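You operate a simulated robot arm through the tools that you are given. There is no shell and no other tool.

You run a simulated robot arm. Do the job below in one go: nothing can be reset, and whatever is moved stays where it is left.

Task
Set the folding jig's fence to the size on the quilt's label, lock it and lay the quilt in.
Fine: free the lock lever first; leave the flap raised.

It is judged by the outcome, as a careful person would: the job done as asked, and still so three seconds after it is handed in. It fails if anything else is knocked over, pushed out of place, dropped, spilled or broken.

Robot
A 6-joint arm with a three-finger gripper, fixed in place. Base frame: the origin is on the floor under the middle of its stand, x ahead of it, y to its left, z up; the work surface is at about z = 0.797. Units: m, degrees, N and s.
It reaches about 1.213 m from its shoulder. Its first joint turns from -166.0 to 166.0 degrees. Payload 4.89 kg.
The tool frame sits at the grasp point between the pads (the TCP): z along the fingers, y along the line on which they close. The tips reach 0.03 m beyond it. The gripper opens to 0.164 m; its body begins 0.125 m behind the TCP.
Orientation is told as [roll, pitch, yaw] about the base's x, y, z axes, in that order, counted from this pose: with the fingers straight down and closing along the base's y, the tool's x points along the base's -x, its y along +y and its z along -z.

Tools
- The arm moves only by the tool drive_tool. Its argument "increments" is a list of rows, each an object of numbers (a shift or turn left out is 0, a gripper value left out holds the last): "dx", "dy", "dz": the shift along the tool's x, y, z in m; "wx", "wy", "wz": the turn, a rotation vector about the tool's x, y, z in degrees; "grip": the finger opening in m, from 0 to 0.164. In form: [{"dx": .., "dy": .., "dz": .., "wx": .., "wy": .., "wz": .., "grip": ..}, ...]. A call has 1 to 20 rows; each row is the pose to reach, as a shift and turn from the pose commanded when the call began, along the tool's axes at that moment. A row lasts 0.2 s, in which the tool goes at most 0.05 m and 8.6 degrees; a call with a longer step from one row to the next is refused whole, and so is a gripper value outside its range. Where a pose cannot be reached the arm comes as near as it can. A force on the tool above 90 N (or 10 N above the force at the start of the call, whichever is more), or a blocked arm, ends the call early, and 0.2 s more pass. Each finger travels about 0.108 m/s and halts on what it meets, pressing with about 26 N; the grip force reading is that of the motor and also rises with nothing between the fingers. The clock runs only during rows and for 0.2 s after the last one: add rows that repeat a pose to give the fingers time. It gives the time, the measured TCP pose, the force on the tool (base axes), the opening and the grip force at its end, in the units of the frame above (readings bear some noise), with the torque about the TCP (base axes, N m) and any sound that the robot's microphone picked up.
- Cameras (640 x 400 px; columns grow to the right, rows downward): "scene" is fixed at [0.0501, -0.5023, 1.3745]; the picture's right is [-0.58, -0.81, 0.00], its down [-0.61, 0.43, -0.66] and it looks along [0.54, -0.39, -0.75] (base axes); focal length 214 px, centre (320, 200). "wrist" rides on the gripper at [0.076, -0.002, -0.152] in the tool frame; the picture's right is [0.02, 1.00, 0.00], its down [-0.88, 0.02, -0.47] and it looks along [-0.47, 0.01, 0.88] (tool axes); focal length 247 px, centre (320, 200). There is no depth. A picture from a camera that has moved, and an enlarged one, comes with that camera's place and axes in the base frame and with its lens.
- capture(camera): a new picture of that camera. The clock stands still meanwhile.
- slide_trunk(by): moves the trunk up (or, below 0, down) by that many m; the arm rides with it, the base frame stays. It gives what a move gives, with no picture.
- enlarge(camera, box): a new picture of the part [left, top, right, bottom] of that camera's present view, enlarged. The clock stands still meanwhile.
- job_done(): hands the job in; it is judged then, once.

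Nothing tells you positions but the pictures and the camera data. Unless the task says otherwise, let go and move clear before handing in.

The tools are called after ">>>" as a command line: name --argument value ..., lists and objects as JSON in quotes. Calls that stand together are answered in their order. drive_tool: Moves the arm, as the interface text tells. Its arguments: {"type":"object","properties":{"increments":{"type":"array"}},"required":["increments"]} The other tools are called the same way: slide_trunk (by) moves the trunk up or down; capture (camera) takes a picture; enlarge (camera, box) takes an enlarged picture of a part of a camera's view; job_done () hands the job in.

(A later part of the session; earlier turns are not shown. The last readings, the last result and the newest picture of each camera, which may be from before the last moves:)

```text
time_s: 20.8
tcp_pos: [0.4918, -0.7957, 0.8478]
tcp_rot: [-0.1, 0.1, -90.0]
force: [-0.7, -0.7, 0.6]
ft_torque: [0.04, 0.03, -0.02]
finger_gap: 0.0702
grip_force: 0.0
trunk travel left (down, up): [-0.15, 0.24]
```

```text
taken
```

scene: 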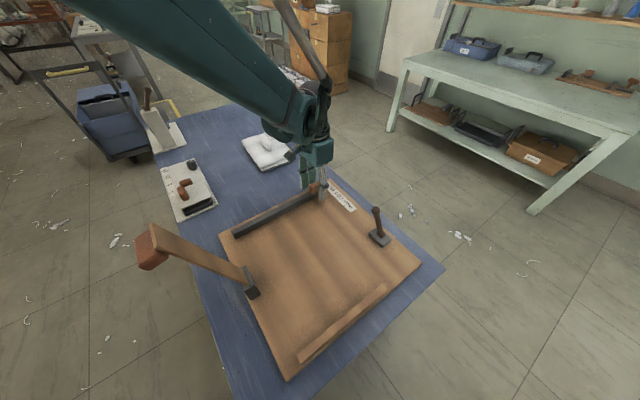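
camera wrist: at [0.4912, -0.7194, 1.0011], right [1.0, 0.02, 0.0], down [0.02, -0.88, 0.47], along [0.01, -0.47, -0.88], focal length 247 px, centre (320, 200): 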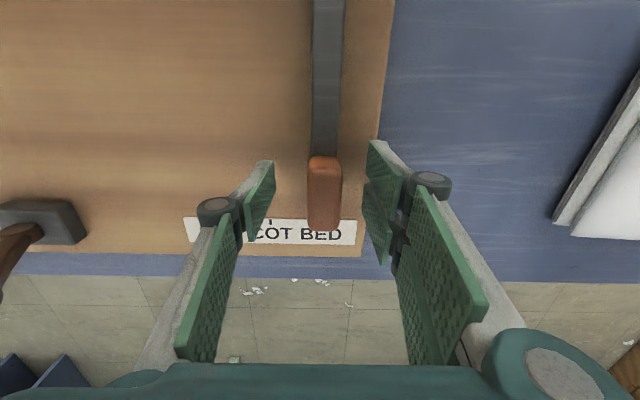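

>>> drive_tool --increments '[{"grip": 0.045}, {"grip": 0.03}, {"grip": 0.02}, {"grip": 0.016}, {"grip": 0.016}]'

>>> enlarge --camera "wrist" --box '[220, 130, 420, 260]'

```text
time_s: 22.0
tcp_pos: [0.4921, -0.7949, 0.8498]
tcp_rot: [0.0, 0.0, -90.0]
force: [0.1, 2.0, -5.8]
ft_torque: [-0.09, 0.03, 0.12]
finger_gap: 0.0238
grip_force: 45.5
trunk travel left (down, up): [-0.15, 0.24]
```

```text
3.08 times, centred on (320, 195) of wrist
camera zoom: at [0.4913, -0.7193, 1.0011], right [1.0, 0.02, 0.0], down [0.02, -0.88, 0.47], along [0.01, -0.47, -0.88], focal length 760 px, centre (320, 215)
```

zoom: 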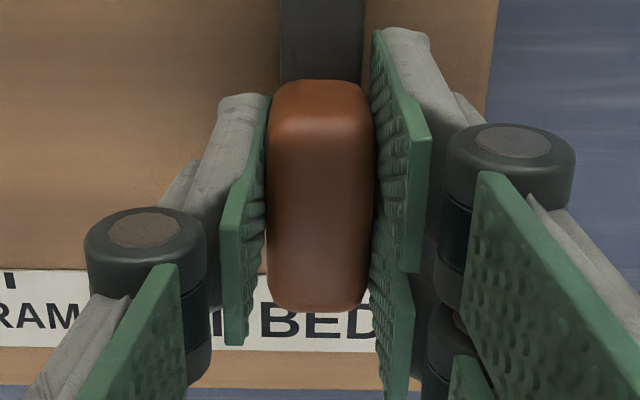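

The handle is gripped cleanly with nearly no net force. I'll test by moving 10 mm toward −x and watching the force.

>>> drive_tool --increments '[{"dy": -0.003}, {"dy": -0.006}, {"dy": -0.01}, {"dy": -0.01}]'

>>> enlarge --camera "wrist" --box '[220, 130, 420, 260]'

```text
time_s: 23.0
tcp_pos: [0.4838, -0.796, 0.8482]
tcp_rot: [-0.1, 0.0, -89.9]
force: [3.4, 6.1, -12.8]
ft_torque: [-0.02, 0.0, 0.1]
finger_gap: 0.0235
grip_force: 45.2
trunk travel left (down, up): [-0.15, 0.24]
```

```text
3.08 times, centred on (320, 195) of wrist
camera zoom: at [0.4825, -0.7194, 1.0011], right [1.0, 0.02, 0.0], down [0.02, -0.88, 0.47], along [0.01, -0.47, -0.88], focal length 760 px, centre (320, 215)
```

zoom: 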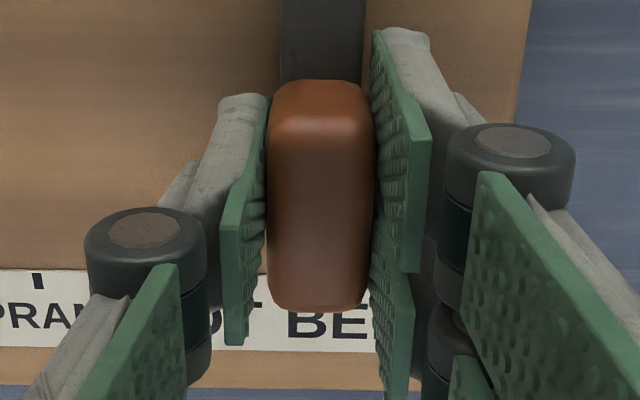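

The fence slides freely, so the lock is released. I'll take it the remaining 40 mm to COT.

>>> drive_tool --increments '[{"dy": -0.006}, {"dy": -0.012}, {"dy": -0.018}, {"dy": -0.024}, {"dy": -0.03}, {"dy": -0.035}, {"dy": -0.038}, {"dy": -0.04}, {"dy": -0.04}, {"dy": -0.04}]'

>>> enlarge --camera "wrist" --box '[220, 130, 420, 260]'

>>> enlarge --camera "scene" --box '[280, 150, 380, 220]'

```text
time_s: 25.2
tcp_pos: [0.4449, -0.7953, 0.8478]
tcp_rot: [0.0, 0.1, -90.0]
force: [3.1, 33.4, -25.3]
ft_torque: [0.91, -0.04, 0.04]
finger_gap: 0.0236
grip_force: 45.0
trunk travel left (down, up): [-0.15, 0.24]
```

```text
3.08 times, centred on (320, 195) of wrist
camera zoom: at [0.4437, -0.7197, 1.0013], right [1.0, 0.02, 0.0], down [0.02, -0.88, 0.47], along [0.01, -0.47, -0.88], focal length 760 px, centre (320, 215)
```

zoom: 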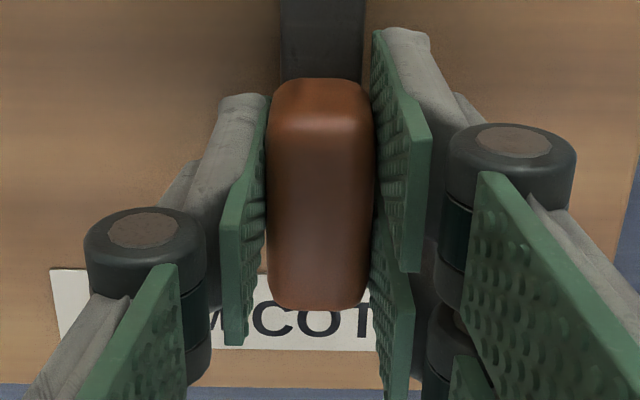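

```text
5.71 times, centred on (330, 185) of scene
camera zoom: at [0.0501, -0.5023, 1.3745], right [-0.58, -0.81, 0.0], down [-0.61, 0.43, -0.66], along [0.54, -0.39, -0.75], focal length 1226 px, centre (263, 286)
```

zoom: 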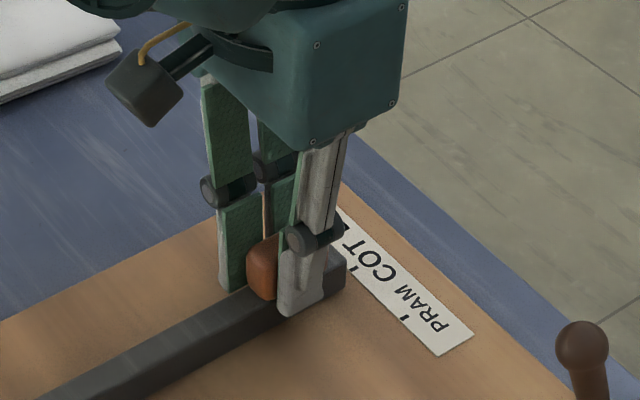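

The fence has moved about 47.6 mm. I'll nudge it 2.4 mm further, then release, rise and check against the tick.

>>> drive_tool --increments '[{"dy": -0.001}, {"dy": -0.0024}, {"dy": -0.0024}, {"dy": -0.0024}]'

>>> enlarge --camera "wrist" --box '[220, 130, 420, 260]'

```text
time_s: 26.2
tcp_pos: [0.4413, -0.7956, 0.8485]
tcp_rot: [0.0, 0.0, -90.0]
force: [1.8, 28.3, -7.8]
ft_torque: [1.04, -0.01, 0.19]
finger_gap: 0.0234
grip_force: 45.1
trunk travel left (down, up): [-0.15, 0.24]
```

```text
3.08 times, centred on (320, 195) of wrist
camera zoom: at [0.4407, -0.7196, 1.0013], right [1.0, 0.02, 0.0], down [0.02, -0.88, 0.47], along [0.01, -0.47, -0.88], focal length 760 px, centre (320, 215)
```

zoom: 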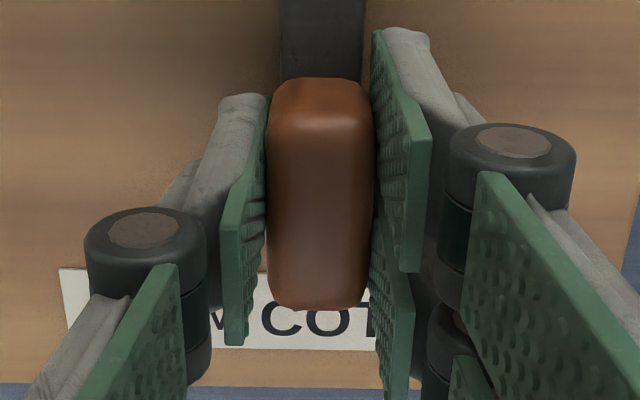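

>>> drive_tool --increments '[{"grip": 0.03}, {"grip": 0.05}, {"grip": 0.07}, {"dz": -0.04, "grip": 0.07}, {"dz": -0.08}, {"dz": -0.12}, {"dz": -0.152}, {"dz": -0.152}]'

>>> enlarge --camera "wrist" --box '[240, 100, 400, 200]'

>>> enlarge --camera "scene" --box '[280, 150, 420, 250]'

```text
time_s: 28.0
tcp_pos: [0.4413, -0.7944, 1.0002]
tcp_rot: [0.1, 0.0, -90.0]
force: [-0.2, 0.4, 0.6]
ft_torque: [-0.02, 0.03, 0.05]
finger_gap: 0.0702
grip_force: 0.1
trunk travel left (down, up): [-0.15, 0.24]
```

```text
4.00 times, centred on (320, 150) of wrist
camera zoom: at [0.4414, -0.7187, 1.1527], right [1.0, 0.02, 0.0], down [0.02, -0.88, 0.47], along [0.01, -0.47, -0.88], focal length 988 px, centre (320, 400)
```

zoom: 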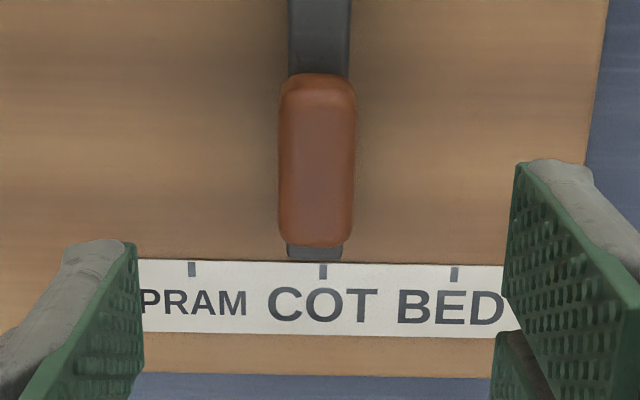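

```text
4.00 times, centred on (350, 200) of scene
camera zoom: at [0.0501, -0.5023, 1.3745], right [-0.58, -0.81, 0.0], down [-0.61, 0.43, -0.66], along [0.54, -0.39, -0.75], focal length 858 px, centre (200, 200)
```

zoom: 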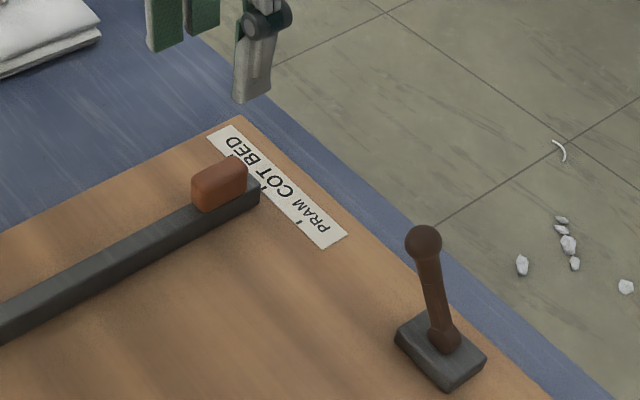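

The fence now sits about 3.4 mm past the COT tick, because the grip recentred it at the start. I'll re-grip with the hand 3.4 mm further to +x so that closing centres it on the tick.

>>> drive_tool --increments '[{"dy": 0.0034, "dz": 0.04}, {"dy": 0.0034, "dz": 0.08}, {"dy": 0.0034, "dz": 0.12}, {"dy": 0.0034, "dz": 0.145}, {"dy": 0.0034, "dz": 0.152}, {"dy": 0.0034, "dz": 0.152, "grip": 0.045}, {"dy": 0.0034, "dz": 0.152, "grip": 0.03}, {"dy": 0.0034, "dz": 0.152, "grip": 0.02}, {"dy": 0.0034, "dz": 0.152, "grip": 0.018}, {"dy": 0.0034, "dz": 0.152, "grip": 0.018}]'

```text
time_s: 30.2
tcp_pos: [0.4479, -0.8, 0.8481]
tcp_rot: [0.0, 0.0, -90.1]
force: [0.6, -0.1, -3.0]
ft_torque: [-0.17, -0.02, -0.04]
finger_gap: 0.0235
grip_force: 44.5
trunk travel left (down, up): [-0.15, 0.24]
```

>>> enlarge --camera "wrist" --box '[220, 130, 420, 260]'

>>> drive_tool --increments '[{"grip": 0.018}]'

```text
3.08 times, centred on (320, 195) of wrist
camera zoom: at [0.4471, -0.7235, 1.0001], right [1.0, 0.02, 0.0], down [0.02, -0.88, 0.47], along [0.01, -0.47, -0.88], focal length 760 px, centre (320, 215)
```

zoom: 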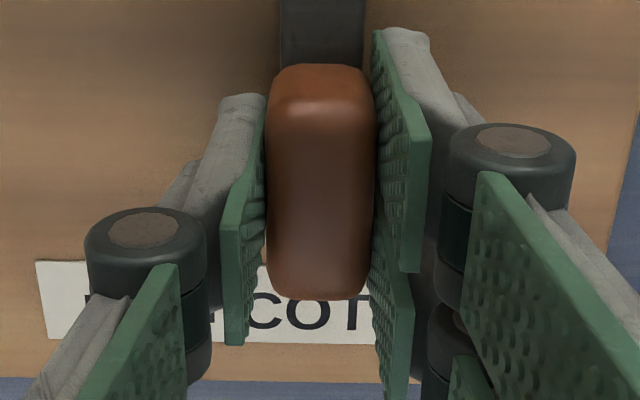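

```text
time_s: 30.6
tcp_pos: [0.4472, -0.7994, 0.8468]
tcp_rot: [0.1, 0.0, -89.9]
force: [1.7, 0.2, -4.5]
ft_torque: [-0.07, -0.05, -0.05]
finger_gap: 0.0234
grip_force: 45.8
trunk travel left (down, up): [-0.15, 0.24]
```

The hand actually settled at x≈0.447, about 2.5 mm too far, so I'll shift back while holding and re-read the camera position.

>>> drive_tool --increments '[{"dy": -0.0015}, {"dy": -0.0027}, {"dy": -0.0027}, {"dy": -0.0027}]'

>>> enlarge --camera "wrist" --box '[220, 130, 420, 260]'

```text
time_s: 31.6
tcp_pos: [0.4428, -0.7994, 0.8472]
tcp_rot: [0.0, 0.0, -89.9]
force: [0.8, -25.1, -8.8]
ft_torque: [-1.22, -0.03, 0.1]
finger_gap: 0.0233
grip_force: 44.8
trunk travel left (down, up): [-0.15, 0.24]
```

```text
3.08 times, centred on (320, 195) of wrist
camera zoom: at [0.4422, -0.7234, 1.0], right [1.0, 0.02, 0.0], down [0.02, -0.88, 0.47], along [0.01, -0.47, -0.88], focal length 760 px, centre (320, 215)
```

zoom: 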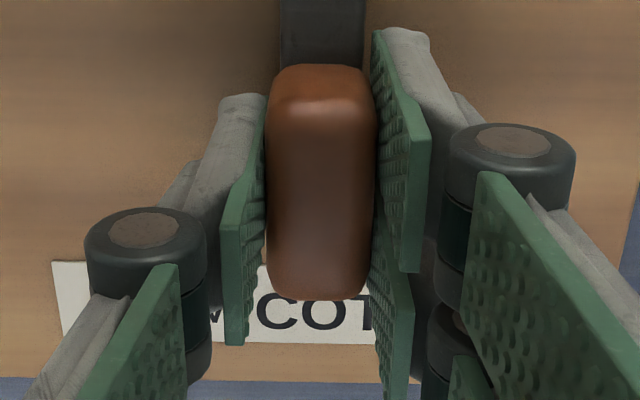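

>>> drive_tool --increments '[{"dy": 0.001}, {"dy": 0.0016}, {"dy": 0.0016}]'

>>> enlarge --camera "wrist" --box '[220, 130, 420, 260]'

```text
time_s: 32.4
tcp_pos: [0.4429, -0.7983, 0.849]
tcp_rot: [0.0, -0.1, -90.0]
force: [-2.3, -38.4, -11.6]
ft_torque: [-0.99, 0.07, 0.18]
finger_gap: 0.0238
grip_force: 44.8
trunk travel left (down, up): [-0.15, 0.24]
```

```text
3.08 times, centred on (320, 195) of wrist
camera zoom: at [0.4428, -0.7222, 1.0006], right [1.0, 0.02, 0.0], down [0.02, -0.88, 0.47], along [0.01, -0.47, -0.88], focal length 760 px, centre (320, 215)
```

zoom: 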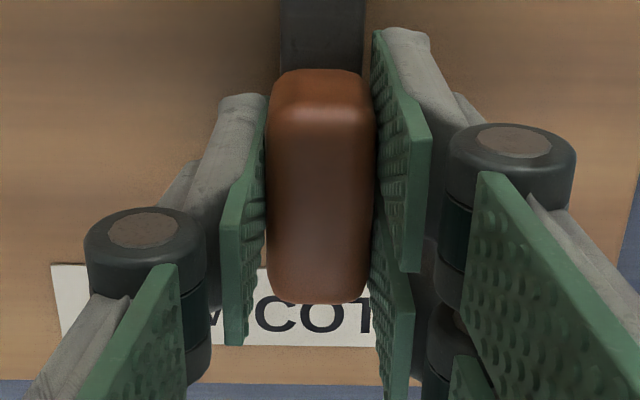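

>>> drive_tool --increments '[{"dy": 0.001, "dx": -0.001}, {"dy": 0.0018, "dx": -0.002}, {"dy": 0.0018, "dx": -0.002}]'

>>> enlarge --camera "wrist" --box '[220, 130, 420, 260]'

```text
time_s: 33.2
tcp_pos: [0.4461, -0.797, 0.8481]
tcp_rot: [0.1, 0.2, -90.0]
force: [-2.4, -3.8, -26.9]
ft_torque: [0.01, 0.06, -0.4]
finger_gap: 0.0234
grip_force: 44.9
trunk travel left (down, up): [-0.15, 0.24]
```

```text
3.08 times, centred on (320, 195) of wrist
camera zoom: at [0.4455, -0.7224, 1.0008], right [1.0, 0.02, 0.0], down [0.02, -0.88, 0.47], along [0.01, -0.47, -0.88], focal length 760 px, centre (320, 215)
```

zoom: 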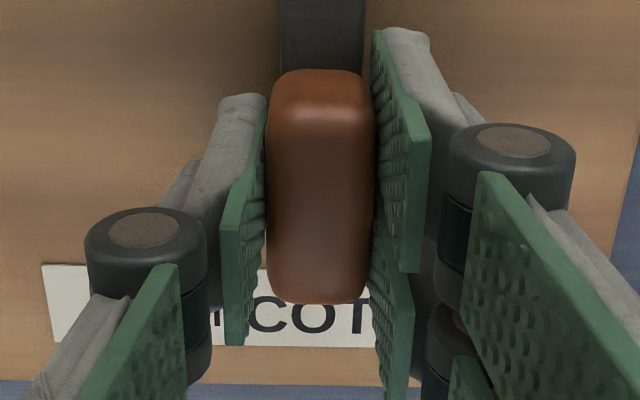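

The hand is at camera x≈0.4455, within about a millimetre of target. I'll release, rise and check the tick.

>>> drive_tool --increments '[{"grip": 0.03}, {"grip": 0.05}, {"grip": 0.07}, {"dz": -0.04, "grip": 0.07}, {"dz": -0.08}, {"dz": -0.12}, {"dz": -0.15}, {"dz": -0.15}]'

>>> enlarge --camera "wrist" --box '[270, 100, 370, 180]'

```text
time_s: 35.0
tcp_pos: [0.4445, -0.798, 1.0006]
tcp_rot: [0.1, 0.0, -90.0]
force: [-0.7, 0.1, 0.5]
ft_torque: [-0.06, -0.04, -0.02]
finger_gap: 0.0698
grip_force: 0.0
trunk travel left (down, up): [-0.15, 0.24]
```

```text
5.00 times, centred on (320, 140) of wrist
camera zoom: at [0.444, -0.7223, 1.1538], right [1.0, 0.02, 0.0], down [0.02, -0.88, 0.47], along [0.01, -0.47, -0.88], focal length 1235 px, centre (320, 500)
```

zoom: 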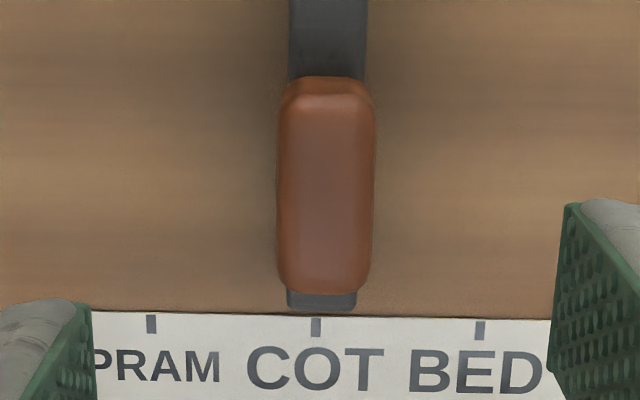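

The fence is now within about 1 mm of the COT tick. Next I'll turn the hand back and go above the lever knob to lock it.

>>> drive_tool --increments '[{"dx": -0.005, "dy": -0.015, "wz": -8.2, "grip": 0.08}, {"dx": -0.01, "dy": -0.03, "wz": -16.4}, {"dx": -0.015, "dy": -0.046, "wz": -24.6}, {"dx": -0.02, "dy": -0.062, "wz": -32.8}, {"dx": -0.026, "dy": -0.077, "wz": -41}, {"dx": -0.031, "dy": -0.092, "wz": -49.2}, {"dx": -0.036, "dy": -0.108, "wz": -57.4}, {"dx": -0.042, "dy": -0.123, "wz": -65.6}, {"dx": -0.047, "dy": -0.139, "wz": -73.8}, {"dx": -0.052, "dy": -0.154, "wz": -82}, {"dx": -0.057, "dy": -0.1695, "wz": -90}, {"dx": -0.057, "dy": -0.1695, "wz": -90}]'

>>> enlarge --camera "wrist" --box '[240, 60, 400, 200]'

>>> enlarge --camera "scene" --box '[280, 150, 430, 270]'

```text
time_s: 37.6
tcp_pos: [0.2751, -0.8548, 1.0011]
tcp_rot: [0.1, 0.1, 0.1]
force: [0.6, -0.3, 0.1]
ft_torque: [0.0, 0.01, 0.02]
finger_gap: 0.0798
grip_force: 0.1
trunk travel left (down, up): [-0.15, 0.24]
```

```text
2.86 times, centred on (320, 130) of wrist
camera zoom: at [0.1986, -0.8561, 1.1523], right [-0.02, 1.0, 0.0], down [0.88, 0.02, 0.47], along [0.47, 0.01, -0.88], focal length 706 px, centre (320, 400)
```

zoom: 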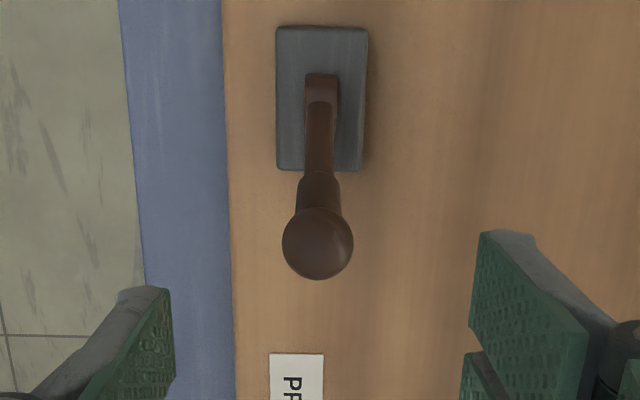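

```text
3.33 times, centred on (355, 210) of scene
camera zoom: at [0.0501, -0.5023, 1.3745], right [-0.58, -0.81, 0.0], down [-0.61, 0.43, -0.66], along [0.54, -0.39, -0.75], focal length 715 px, centre (203, 167)
```

zoom: 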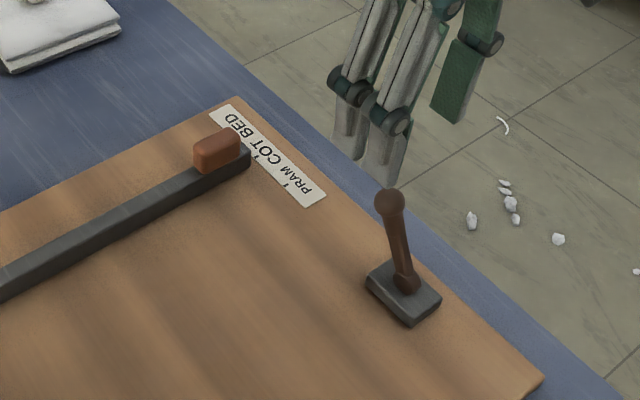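

The knob is at about (0.270, −0.855, 0.893). I'll descend and grip it, then swing it back to −x.

>>> drive_tool --increments '[{"dx": 0.005, "dz": 0.04}, {"dx": 0.005, "dz": 0.075}, {"dx": 0.005, "dz": 0.1}, {"dx": 0.005, "dz": 0.107}, {"dx": 0.005, "dz": 0.107}, {"dx": 0.005, "dz": 0.107, "grip": 0.05}, {"dx": 0.005, "dz": 0.107, "grip": 0.025}, {"dx": 0.005, "dz": 0.107, "grip": 0.016}, {"dx": 0.005, "dz": 0.107, "grip": 0.016}]'

>>> enlarge --camera "wrist" --box '[230, 80, 410, 210]'

```text
time_s: 39.6
tcp_pos: [0.2714, -0.8551, 0.8925]
tcp_rot: [0.0, 0.0, 0.1]
force: [1.5, -21.7, 3.0]
ft_torque: [-0.4, 0.01, 0.25]
finger_gap: 0.0228
grip_force: 44.7
trunk travel left (down, up): [-0.15, 0.24]
```

```text
3.08 times, centred on (320, 145) of wrist
camera zoom: at [0.1949, -0.8567, 1.0439], right [-0.02, 1.0, 0.0], down [0.88, 0.02, 0.47], along [0.47, 0.01, -0.88], focal length 760 px, centre (320, 369)
```

zoom: 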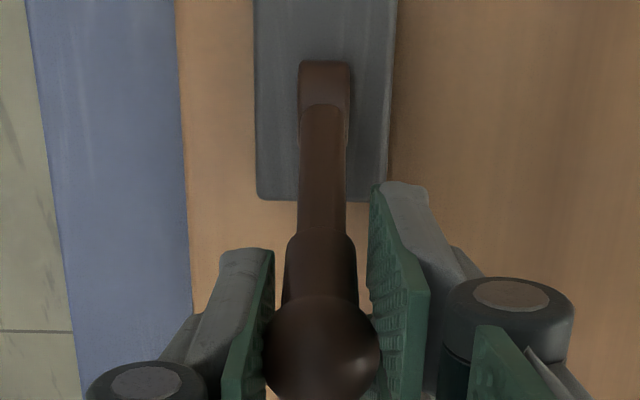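

>>> drive_tool --increments '[{"dx": 0.0065, "dz": -0.0037}, {"dx": 0.0131, "dz": -0.0069}, {"dx": 0.02, "dz": -0.0092}, {"dx": 0.0268, "dz": -0.0109}, {"dx": 0.034, "dz": -0.0119}, {"dx": 0.041, "dz": -0.0123}, {"dx": 0.041, "dz": -0.0123}]'

>>> enlarge --camera "wrist" --box '[230, 80, 410, 210]'

```text
time_s: 41.2
tcp_pos: [0.2287, -0.8551, 0.9065]
tcp_rot: [0.0, 0.0, 0.0]
force: [0.5, -18.5, 0.2]
ft_torque: [-0.52, 0.04, -0.07]
finger_gap: 0.0235
grip_force: 9.1
trunk travel left (down, up): [-0.15, 0.24]
```

```text
3.08 times, centred on (320, 145) of wrist
camera zoom: at [0.1526, -0.8569, 1.0582], right [-0.02, 1.0, 0.0], down [0.88, 0.02, 0.47], along [0.47, 0.01, -0.88], focal length 760 px, centre (320, 369)
```

zoom: 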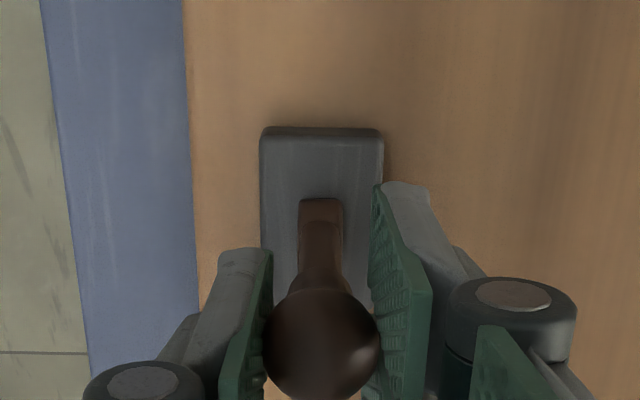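

The lever is following at the top of its arc. I'll tighten slightly and carry on to the −x side.

>>> drive_tool --increments '[{"grip": 0.012}, {"dx": 0.007, "dz": 0.0004, "grip": 0.012}, {"dx": 0.0142, "dz": 0.0014}, {"dx": 0.021, "dz": 0.003}, {"dx": 0.0279, "dz": 0.0054}, {"dx": 0.034, "dz": 0.0085}, {"dx": 0.0395, "dz": 0.0115}, {"dx": 0.0395, "dz": 0.0115}]'

>>> enlarge --camera "wrist" --box '[230, 80, 410, 210]'

>>> enlarge --camera "scene" --box '[340, 190, 440, 270]'

```text
time_s: 43.0
tcp_pos: [0.1888, -0.8547, 0.8933]
tcp_rot: [0.0, -0.1, 0.1]
force: [17.0, -23.5, 13.9]
ft_torque: [-0.26, -1.61, -0.22]
finger_gap: 0.023
grip_force: 44.9
trunk travel left (down, up): [-0.15, 0.24]
```

```text
3.08 times, centred on (320, 145) of wrist
camera zoom: at [0.1147, -0.8569, 1.0457], right [-0.02, 1.0, 0.0], down [0.88, 0.02, 0.47], along [0.47, 0.01, -0.88], focal length 760 px, centre (320, 369)
```

zoom: 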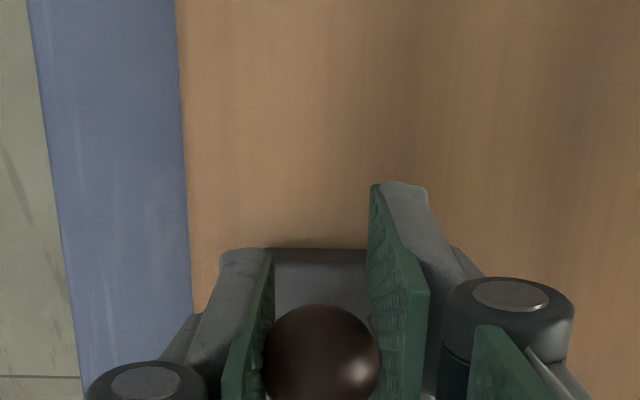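

```text
5.00 times, centred on (390, 230) of scene
camera zoom: at [0.0501, -0.5023, 1.3745], right [-0.58, -0.81, 0.0], down [-0.61, 0.43, -0.66], along [0.54, -0.39, -0.75], focal length 1072 px, centre (-30, 50)
```

zoom: 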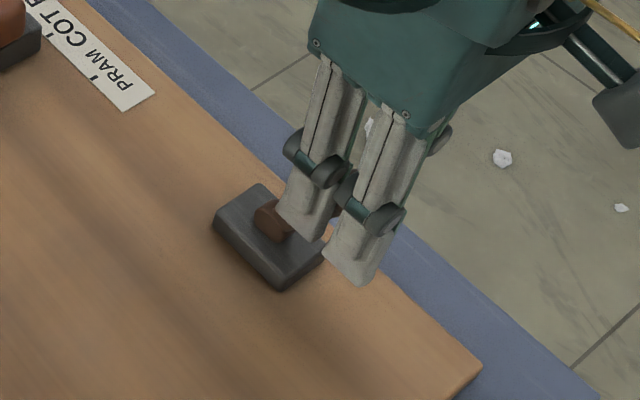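

Resistance has appeared at the original lever angle. I'll push a bit further so it's firmly against its stop.

>>> drive_tool --increments '[{"dx": 0.002, "dz": 0.0014}, {"dx": 0.004, "dz": 0.0028}, {"dx": 0.006, "dz": 0.0043}, {"dx": 0.006, "dz": 0.0043}]'

>>> enlarge --camera "wrist" --box '[230, 80, 410, 210]'

```text
time_s: 44.0
tcp_pos: [0.1852, -0.8545, 0.8892]
tcp_rot: [0.0, 0.0, 0.1]
force: [30.9, -7.9, 21.0]
ft_torque: [0.27, -0.91, 0.17]
finger_gap: 0.0226
grip_force: 45.3
trunk travel left (down, up): [-0.15, 0.24]
```

```text
3.08 times, centred on (320, 145) of wrist
camera zoom: at [0.1095, -0.8569, 1.0421], right [-0.02, 1.0, 0.0], down [0.88, 0.02, 0.47], along [0.47, 0.01, -0.88], focal length 760 px, centre (320, 369)
```

zoom: 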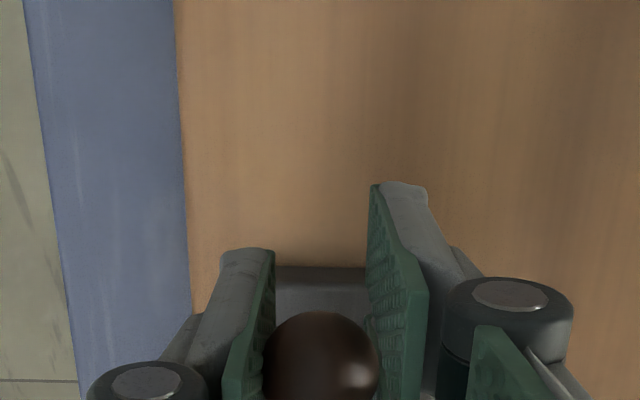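

The lever is against its −x stop (~37 N, matching the other stop). I'll release, rise and inspect the lever and fence.

>>> drive_tool --increments '[{"dx": -0.002, "dz": -0.001, "grip": 0.03}, {"dx": -0.002, "dz": -0.001, "grip": 0.06}, {"dx": -0.002, "dz": -0.001, "grip": 0.08}, {"dx": -0.002, "dz": -0.04}, {"dx": -0.002, "dz": -0.082}, {"dx": -0.002, "dz": -0.082}]'

>>> capture --camera "wrist"

>>> enlarge --camera "wrist" --box '[280, 130, 360, 210]'

>>> enlarge --camera "scene" --box '[280, 150, 430, 270]'

```text
time_s: 45.4
tcp_pos: [0.1837, -0.8556, 0.9731]
tcp_rot: [0.0, 0.1, 0.1]
force: [0.5, 0.0, -0.3]
ft_torque: [-0.01, -0.01, 0.02]
finger_gap: 0.08
grip_force: 0.1
trunk travel left (down, up): [-0.15, 0.24]
```

```text
taken
camera wrist: at [0.1084, -0.8574, 1.1252], right [-0.02, 1.0, 0.0], down [0.88, 0.02, 0.47], along [0.47, 0.01, -0.88], focal length 247 px, centre (320, 200)
```

wrist: 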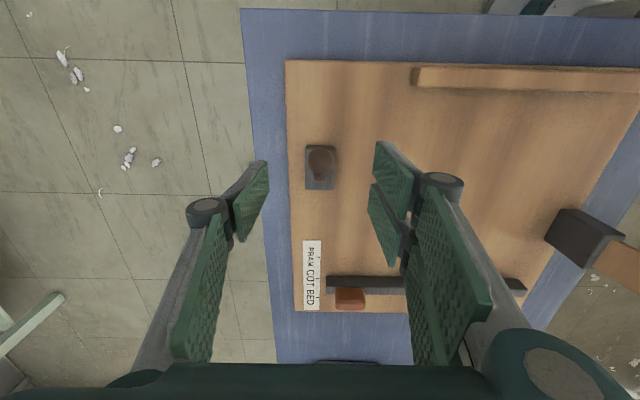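

```text
5.00 times, centred on (320, 170) of wrist
camera zoom: at [0.1084, -0.8574, 1.1252], right [-0.02, 1.0, 0.0], down [0.88, 0.02, 0.47], along [0.47, 0.01, -0.88], focal length 1235 px, centre (320, 350)
```

zoom: 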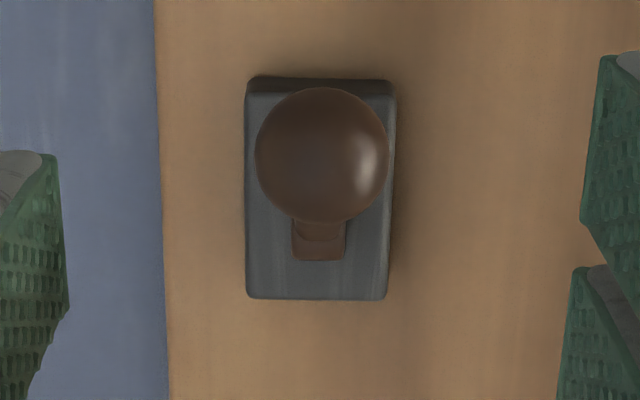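

```text
3.33 times, centred on (355, 210) of scene
camera zoom: at [0.0501, -0.5023, 1.3745], right [-0.58, -0.81, 0.0], down [-0.61, 0.43, -0.66], along [0.54, -0.39, -0.75], focal length 715 px, centre (203, 167)
```

zoom: 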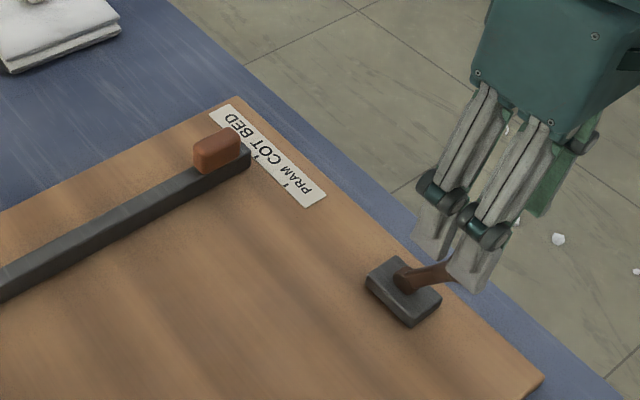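

The lever is back exactly at its starting (locked) angle and the fence still lines up with COT. Next I'll go over to the quilt, staying high, and look at its handle from above.

>>> drive_tool --increments '[{"dz": -0.04}, {"dx": -0.04, "dy": 0.005, "dz": -0.065}, {"dx": -0.085, "dy": 0.012, "dz": -0.077}, {"dx": -0.13, "dy": 0.019, "dz": -0.077}, {"dx": -0.175, "dy": 0.025, "dz": -0.077}, {"dx": -0.22, "dy": 0.031, "dz": -0.077}, {"dx": -0.265, "dy": 0.037, "dz": -0.077}, {"dx": -0.31, "dy": 0.043, "dz": -0.077}, {"dx": -0.355, "dy": 0.049, "dz": -0.077}, {"dx": -0.4, "dy": 0.055, "dz": -0.077}, {"dx": -0.445, "dy": 0.061, "dz": -0.077}, {"dx": -0.49, "dy": 0.067, "dz": -0.077}, {"dx": -0.535, "dy": 0.072, "dz": -0.077}, {"dx": -0.576, "dy": 0.076, "dz": -0.077}, {"dx": -0.576, "dy": 0.076, "dz": -0.077}]'

>>> capture --camera "wrist"

>>> capture --camera "scene"

```text
time_s: 48.6
tcp_pos: [0.7619, -0.7793, 1.0498]
tcp_rot: [0.0, 0.0, 0.0]
force: [0.3, -0.4, 0.3]
ft_torque: [-0.01, 0.06, 0.0]
finger_gap: 0.0802
grip_force: 0.1
trunk travel left (down, up): [-0.15, 0.24]
```

```text
taken
camera wrist: at [0.6868, -0.7812, 1.2021], right [-0.02, 1.0, 0.0], down [0.88, 0.02, 0.47], along [0.47, 0.01, -0.88], focal length 247 px, centre (320, 200)
```

wrist: 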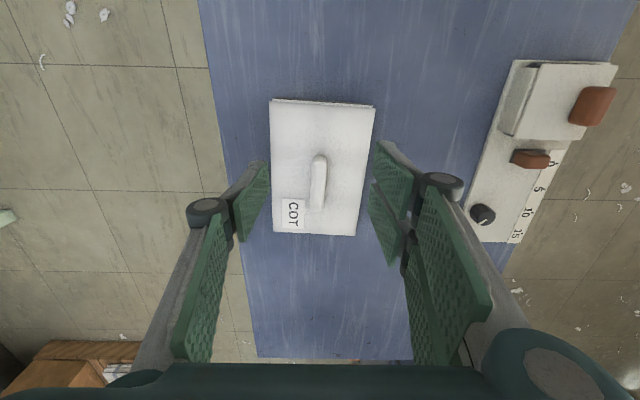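

```text
taken
```

scene: 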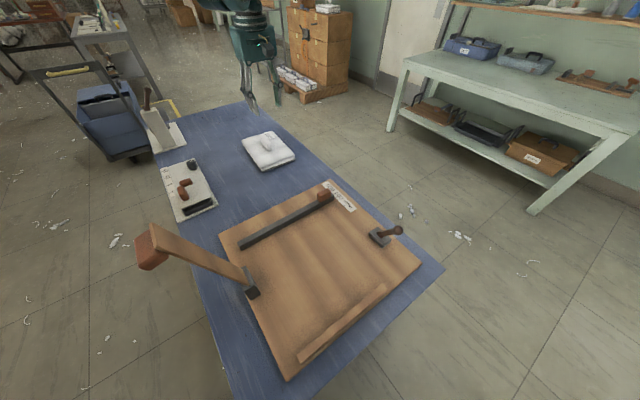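

>>> enlarge --camera "wrist" --box '[255, 85, 395, 245]'

>>> enlarge --camera "scene" --box '[230, 120, 310, 180]'

```text
2.50 times, centred on (325, 165) of wrist
camera zoom: at [0.6868, -0.7812, 1.2021], right [-0.02, 1.0, 0.0], down [0.88, 0.02, 0.47], along [0.47, 0.01, -0.88], focal length 617 px, centre (308, 288)
```

zoom: 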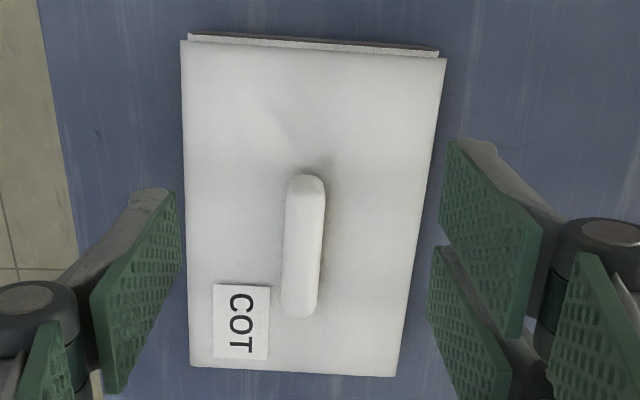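

```text
6.67 times, centred on (270, 150) of scene
camera zoom: at [0.0501, -0.5023, 1.3745], right [-0.58, -0.81, 0.0], down [-0.61, 0.43, -0.66], along [0.54, -0.39, -0.75], focal length 1430 px, centre (653, 533)
```

zoom: 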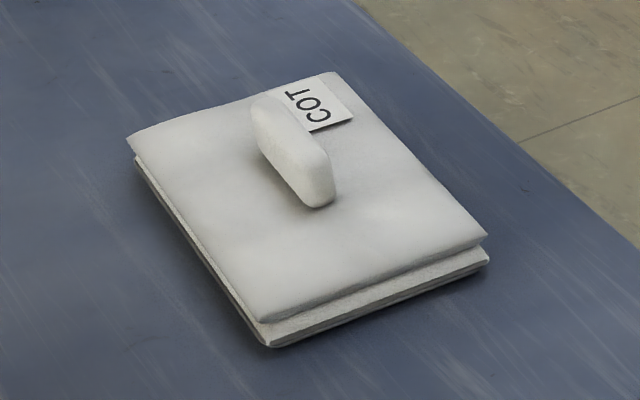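

The quilt lies roughly at x 0.73–0.96, centred on y≈−0.781 and turned about −2°, with its handle near (0.845, −0.780). I'll go lower above the handle for a more exact look.

>>> drive_tool --increments '[{"dx": -0.04, "dz": 0.02}, {"dx": -0.08, "dz": 0.04}, {"dx": -0.083, "dy": -0.001, "dz": 0.08}, {"dx": -0.083, "dy": -0.001, "dz": 0.11}, {"dx": -0.083, "dy": -0.001, "dz": 0.11}]'

>>> capture --camera "wrist"

>>> enlarge --camera "scene" --box '[210, 90, 330, 180]'

```text
time_s: 49.8
tcp_pos: [0.8452, -0.7805, 0.9388]
tcp_rot: [0.1, 0.0, -0.1]
force: [0.8, -0.4, -0.4]
ft_torque: [0.06, 0.08, 0.01]
finger_gap: 0.0802
grip_force: 0.1
trunk travel left (down, up): [-0.15, 0.24]
```

```text
taken
camera wrist: at [0.7699, -0.7827, 1.0914], right [-0.02, 1.0, 0.0], down [0.88, 0.02, 0.47], along [0.47, 0.01, -0.88], focal length 247 px, centre (320, 200)
```

wrist: 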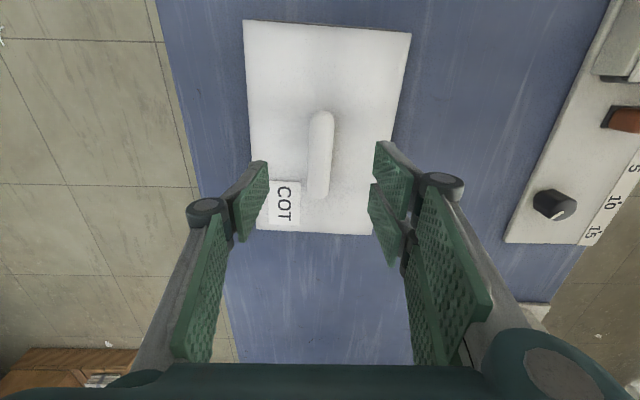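

```text
4.44 times, centred on (270, 135) of scene
camera zoom: at [0.0501, -0.5023, 1.3745], right [-0.58, -0.81, 0.0], down [-0.61, 0.43, -0.66], along [0.54, -0.39, -0.75], focal length 953 px, centre (542, 489)
```

zoom: 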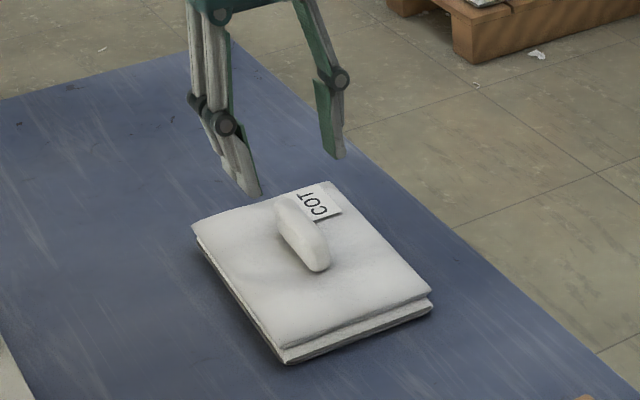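

The quilt's centre and handle are both near (0.852, −0.782), turned about −2.7°. I'll match that yaw and lower toward the handle.

>>> drive_tool --increments '[{"dx": -0.007, "dy": -0.001, "dz": 0.02, "wz": 1.4}, {"dx": -0.007, "dy": -0.001, "dz": 0.045, "wz": 2.7}, {"dx": -0.007, "dy": -0.001, "dz": 0.06, "wz": 2.7}, {"dx": -0.007, "dy": -0.001, "dz": 0.06, "wz": 2.7}]'

>>> capture --camera "wrist"

>>> enlarge --camera "scene" --box '[230, 105, 310, 175]'

```text
time_s: 50.8
tcp_pos: [0.8523, -0.781, 0.8783]
tcp_rot: [0.0, 0.0, -2.7]
force: [-0.1, -0.4, -1.3]
ft_torque: [0.01, 0.03, -0.01]
finger_gap: 0.0799
grip_force: 0.1
trunk travel left (down, up): [-0.15, 0.24]
```

```text
taken
camera wrist: at [0.7763, -0.7794, 1.0313], right [0.03, 1.0, 0.0], down [0.88, -0.02, 0.47], along [0.47, -0.01, -0.88], focal length 247 px, centre (320, 200)
```

wrist: 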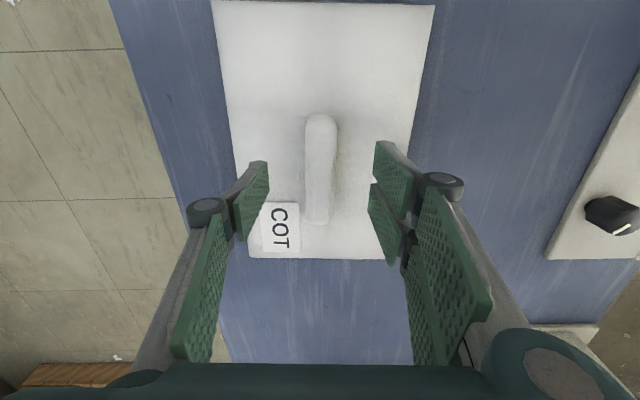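

```text
5.71 times, centred on (270, 140) of scene
camera zoom: at [0.0501, -0.5023, 1.3745], right [-0.58, -0.81, 0.0], down [-0.61, 0.43, -0.66], along [0.54, -0.39, -0.75], focal length 1226 px, centre (606, 543)
```

zoom: 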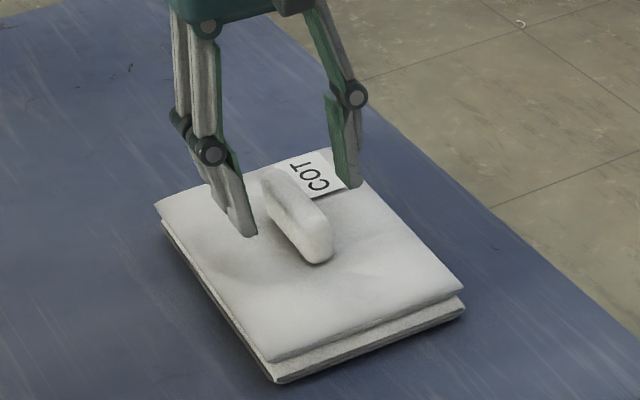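

The yaw now matches the quilt. I'll lower slowly until the tips are just above the quilt's top, watching the force.

>>> drive_tool --increments '[{"dz": 0.008}, {"dz": 0.015}, {"dz": 0.015}]'

>>> capture --camera "wrist"

>>> enlarge --camera "scene" --box '[230, 105, 310, 175]'

```text
time_s: 51.6
tcp_pos: [0.8522, -0.7818, 0.8656]
tcp_rot: [0.0, 0.0, -2.7]
force: [0.3, -0.4, -0.5]
ft_torque: [0.02, 0.02, 0.0]
finger_gap: 0.0801
grip_force: 0.0
trunk travel left (down, up): [-0.15, 0.24]
```

```text
taken
camera wrist: at [0.7755, -0.78, 1.017], right [0.03, 1.0, 0.0], down [0.88, -0.02, 0.47], along [0.47, -0.01, -0.88], focal length 247 px, centre (320, 200)
```

wrist: 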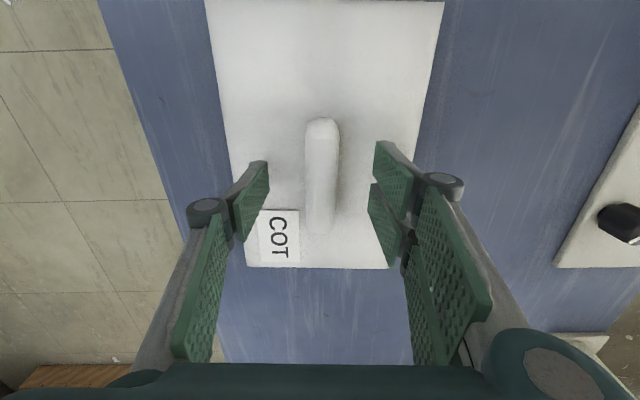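

```text
5.71 times, centred on (270, 140) of scene
camera zoom: at [0.0501, -0.5023, 1.3745], right [-0.58, -0.81, 0.0], down [-0.61, 0.43, -0.66], along [0.54, -0.39, -0.75], focal length 1226 px, centre (606, 543)
```

zoom: 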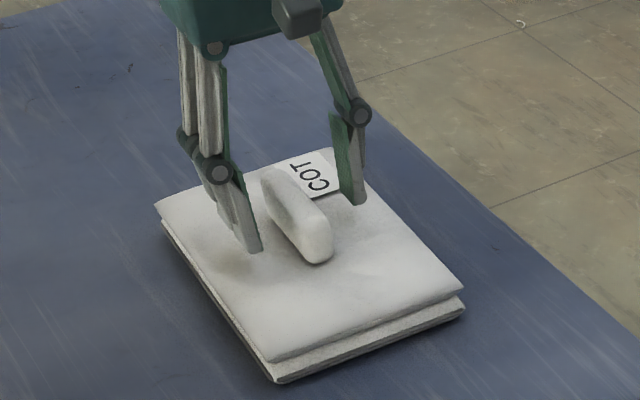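

>>> drive_tool --increments '[{"dz": 0.006}, {"dz": 0.006, "grip": 0.055}, {"dz": 0.006, "grip": 0.035}, {"dz": 0.006, "grip": 0.022}, {"dz": 0.006, "grip": 0.014}, {"dz": 0.006, "grip": 0.01}, {"dz": 0.006, "grip": 0.01}]'

>>> capture --camera "wrist"

>>> enlarge --camera "scene" --box '[230, 105, 310, 175]'

```text
time_s: 53.2
tcp_pos: [0.8523, -0.7823, 0.8583]
tcp_rot: [0.0, 0.0, -2.7]
force: [0.6, -1.0, 1.5]
ft_torque: [0.03, -0.04, 0.16]
finger_gap: 0.0236
grip_force: 26.4
trunk travel left (down, up): [-0.15, 0.24]
```

```text
taken
camera wrist: at [0.7755, -0.7808, 1.0103], right [0.03, 1.0, 0.0], down [0.88, -0.02, 0.47], along [0.47, -0.01, -0.88], focal length 247 px, centre (320, 200)
```

wrist: 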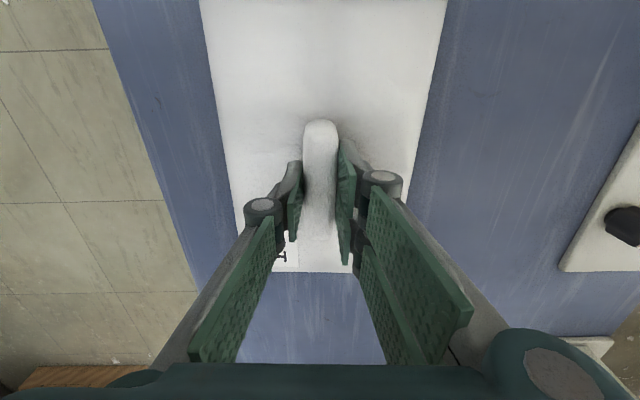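

```text
5.71 times, centred on (270, 140) of scene
camera zoom: at [0.0501, -0.5023, 1.3745], right [-0.58, -0.81, 0.0], down [-0.61, 0.43, -0.66], along [0.54, -0.39, -0.75], focal length 1226 px, centre (606, 543)
```

zoom: 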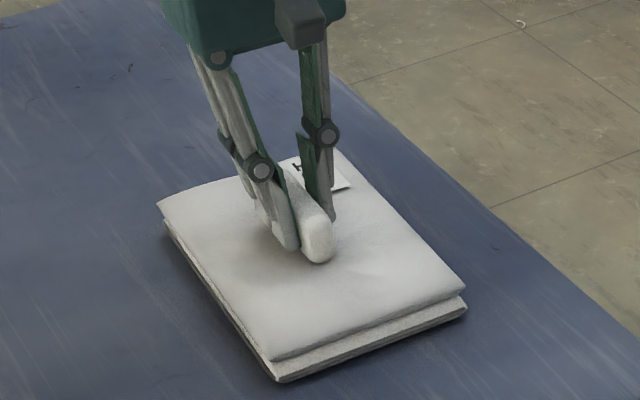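

The handle is gripped at about 24 mm width. I'll lift a little and check the hold.

>>> drive_tool --increments '[{"dz": -0.005}, {"dz": -0.015}, {"dz": -0.025}, {"dz": -0.035}, {"dz": -0.035}]'

>>> capture --camera "wrist"

>>> enlarge --camera "scene" --box '[230, 95, 310, 175]'

```text
time_s: 54.4
tcp_pos: [0.8518, -0.7809, 0.8927]
tcp_rot: [0.0, 0.0, -2.7]
force: [0.8, 0.2, -1.6]
ft_torque: [0.01, 0.0, 0.03]
finger_gap: 0.0236
grip_force: 26.0
trunk travel left (down, up): [-0.15, 0.24]
```

```text
taken
camera wrist: at [0.7757, -0.7795, 1.0454], right [0.03, 1.0, 0.0], down [0.88, -0.02, 0.47], along [0.47, -0.01, -0.88], focal length 247 px, centre (320, 200)
```

wrist: 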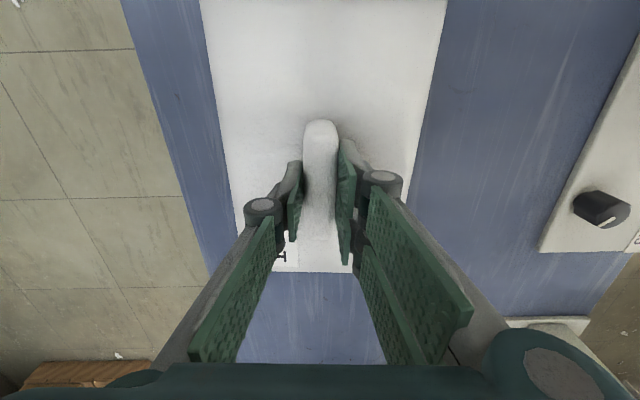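

```text
5.00 times, centred on (270, 135) of scene
camera zoom: at [0.0501, -0.5023, 1.3745], right [-0.58, -0.81, 0.0], down [-0.61, 0.43, -0.66], along [0.54, -0.39, -0.75], focal length 1072 px, centre (570, 525)
```

zoom: 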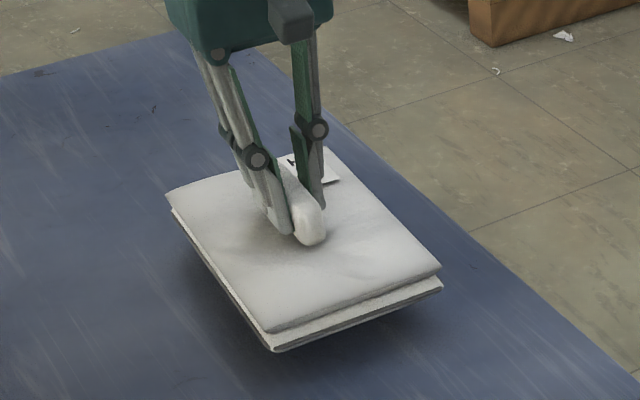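

The quilt hangs level and secure. I'll raise it well clear and carry it over to the jig near (0.283, −0.64), squaring the yaw on the way.

>>> drive_tool --increments '[{"dz": -0.03}, {"dz": -0.065}, {"dz": -0.1}, {"dz": -0.127}, {"dx": 0.025, "dy": 0.005, "dz": -0.127}, {"dx": 0.065, "dy": 0.013, "dz": -0.127}, {"dx": 0.105, "dy": 0.021, "dz": -0.127}, {"dx": 0.145, "dy": 0.029, "dz": -0.127}, {"dx": 0.185, "dy": 0.037, "dz": -0.127}, {"dx": 0.225, "dy": 0.045, "dz": -0.127}, {"dx": 0.265, "dy": 0.053, "dz": -0.127}, {"dx": 0.305, "dy": 0.061, "dz": -0.127}, {"dx": 0.345, "dy": 0.069, "dz": -0.127, "wz": -0.5}, {"dx": 0.385, "dy": 0.077, "dz": -0.127, "wz": -1}, {"dx": 0.425, "dy": 0.085, "dz": -0.127, "wz": -1.5}, {"dx": 0.465, "dy": 0.092, "dz": -0.127, "wz": -2}, {"dx": 0.505, "dy": 0.1, "dz": -0.127, "wz": -2.5}, {"dx": 0.545, "dy": 0.107, "dz": -0.127, "wz": -2.7}, {"dx": 0.5753, "dy": 0.114, "dz": -0.127, "wz": -2.7}, {"dx": 0.5753, "dy": 0.114, "dz": -0.127, "wz": -2.7}]'

>>> capture --camera "wrist"

>>> capture --camera "scene"

```text
time_s: 58.6
tcp_pos: [0.2845, -0.6409, 1.017]
tcp_rot: [0.0, 0.0, 0.0]
force: [0.2, 0.8, -1.7]
ft_torque: [-0.04, -0.03, 0.01]
finger_gap: 0.0237
grip_force: 26.1
trunk travel left (down, up): [-0.15, 0.24]
```

```text
taken
camera wrist: at [0.2082, -0.6421, 1.1696], right [-0.02, 1.0, 0.0], down [0.88, 0.02, 0.47], along [0.47, 0.01, -0.88], focal length 247 px, centre (320, 200)
```

wrist: 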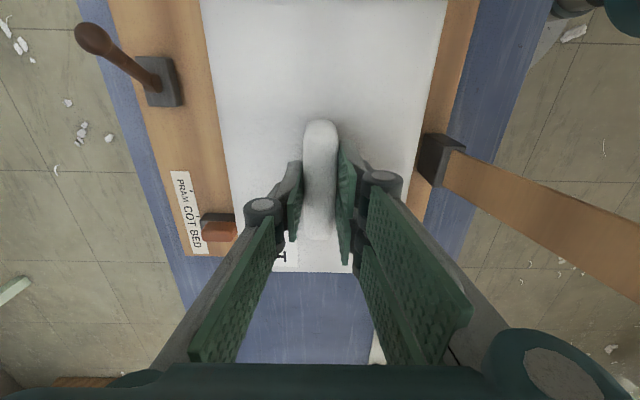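

```text
taken
```

scene: 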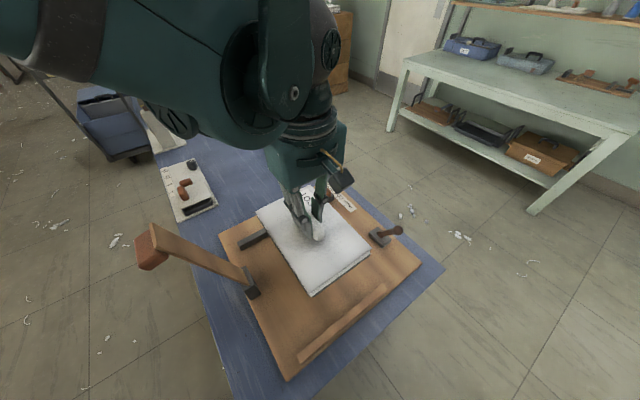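

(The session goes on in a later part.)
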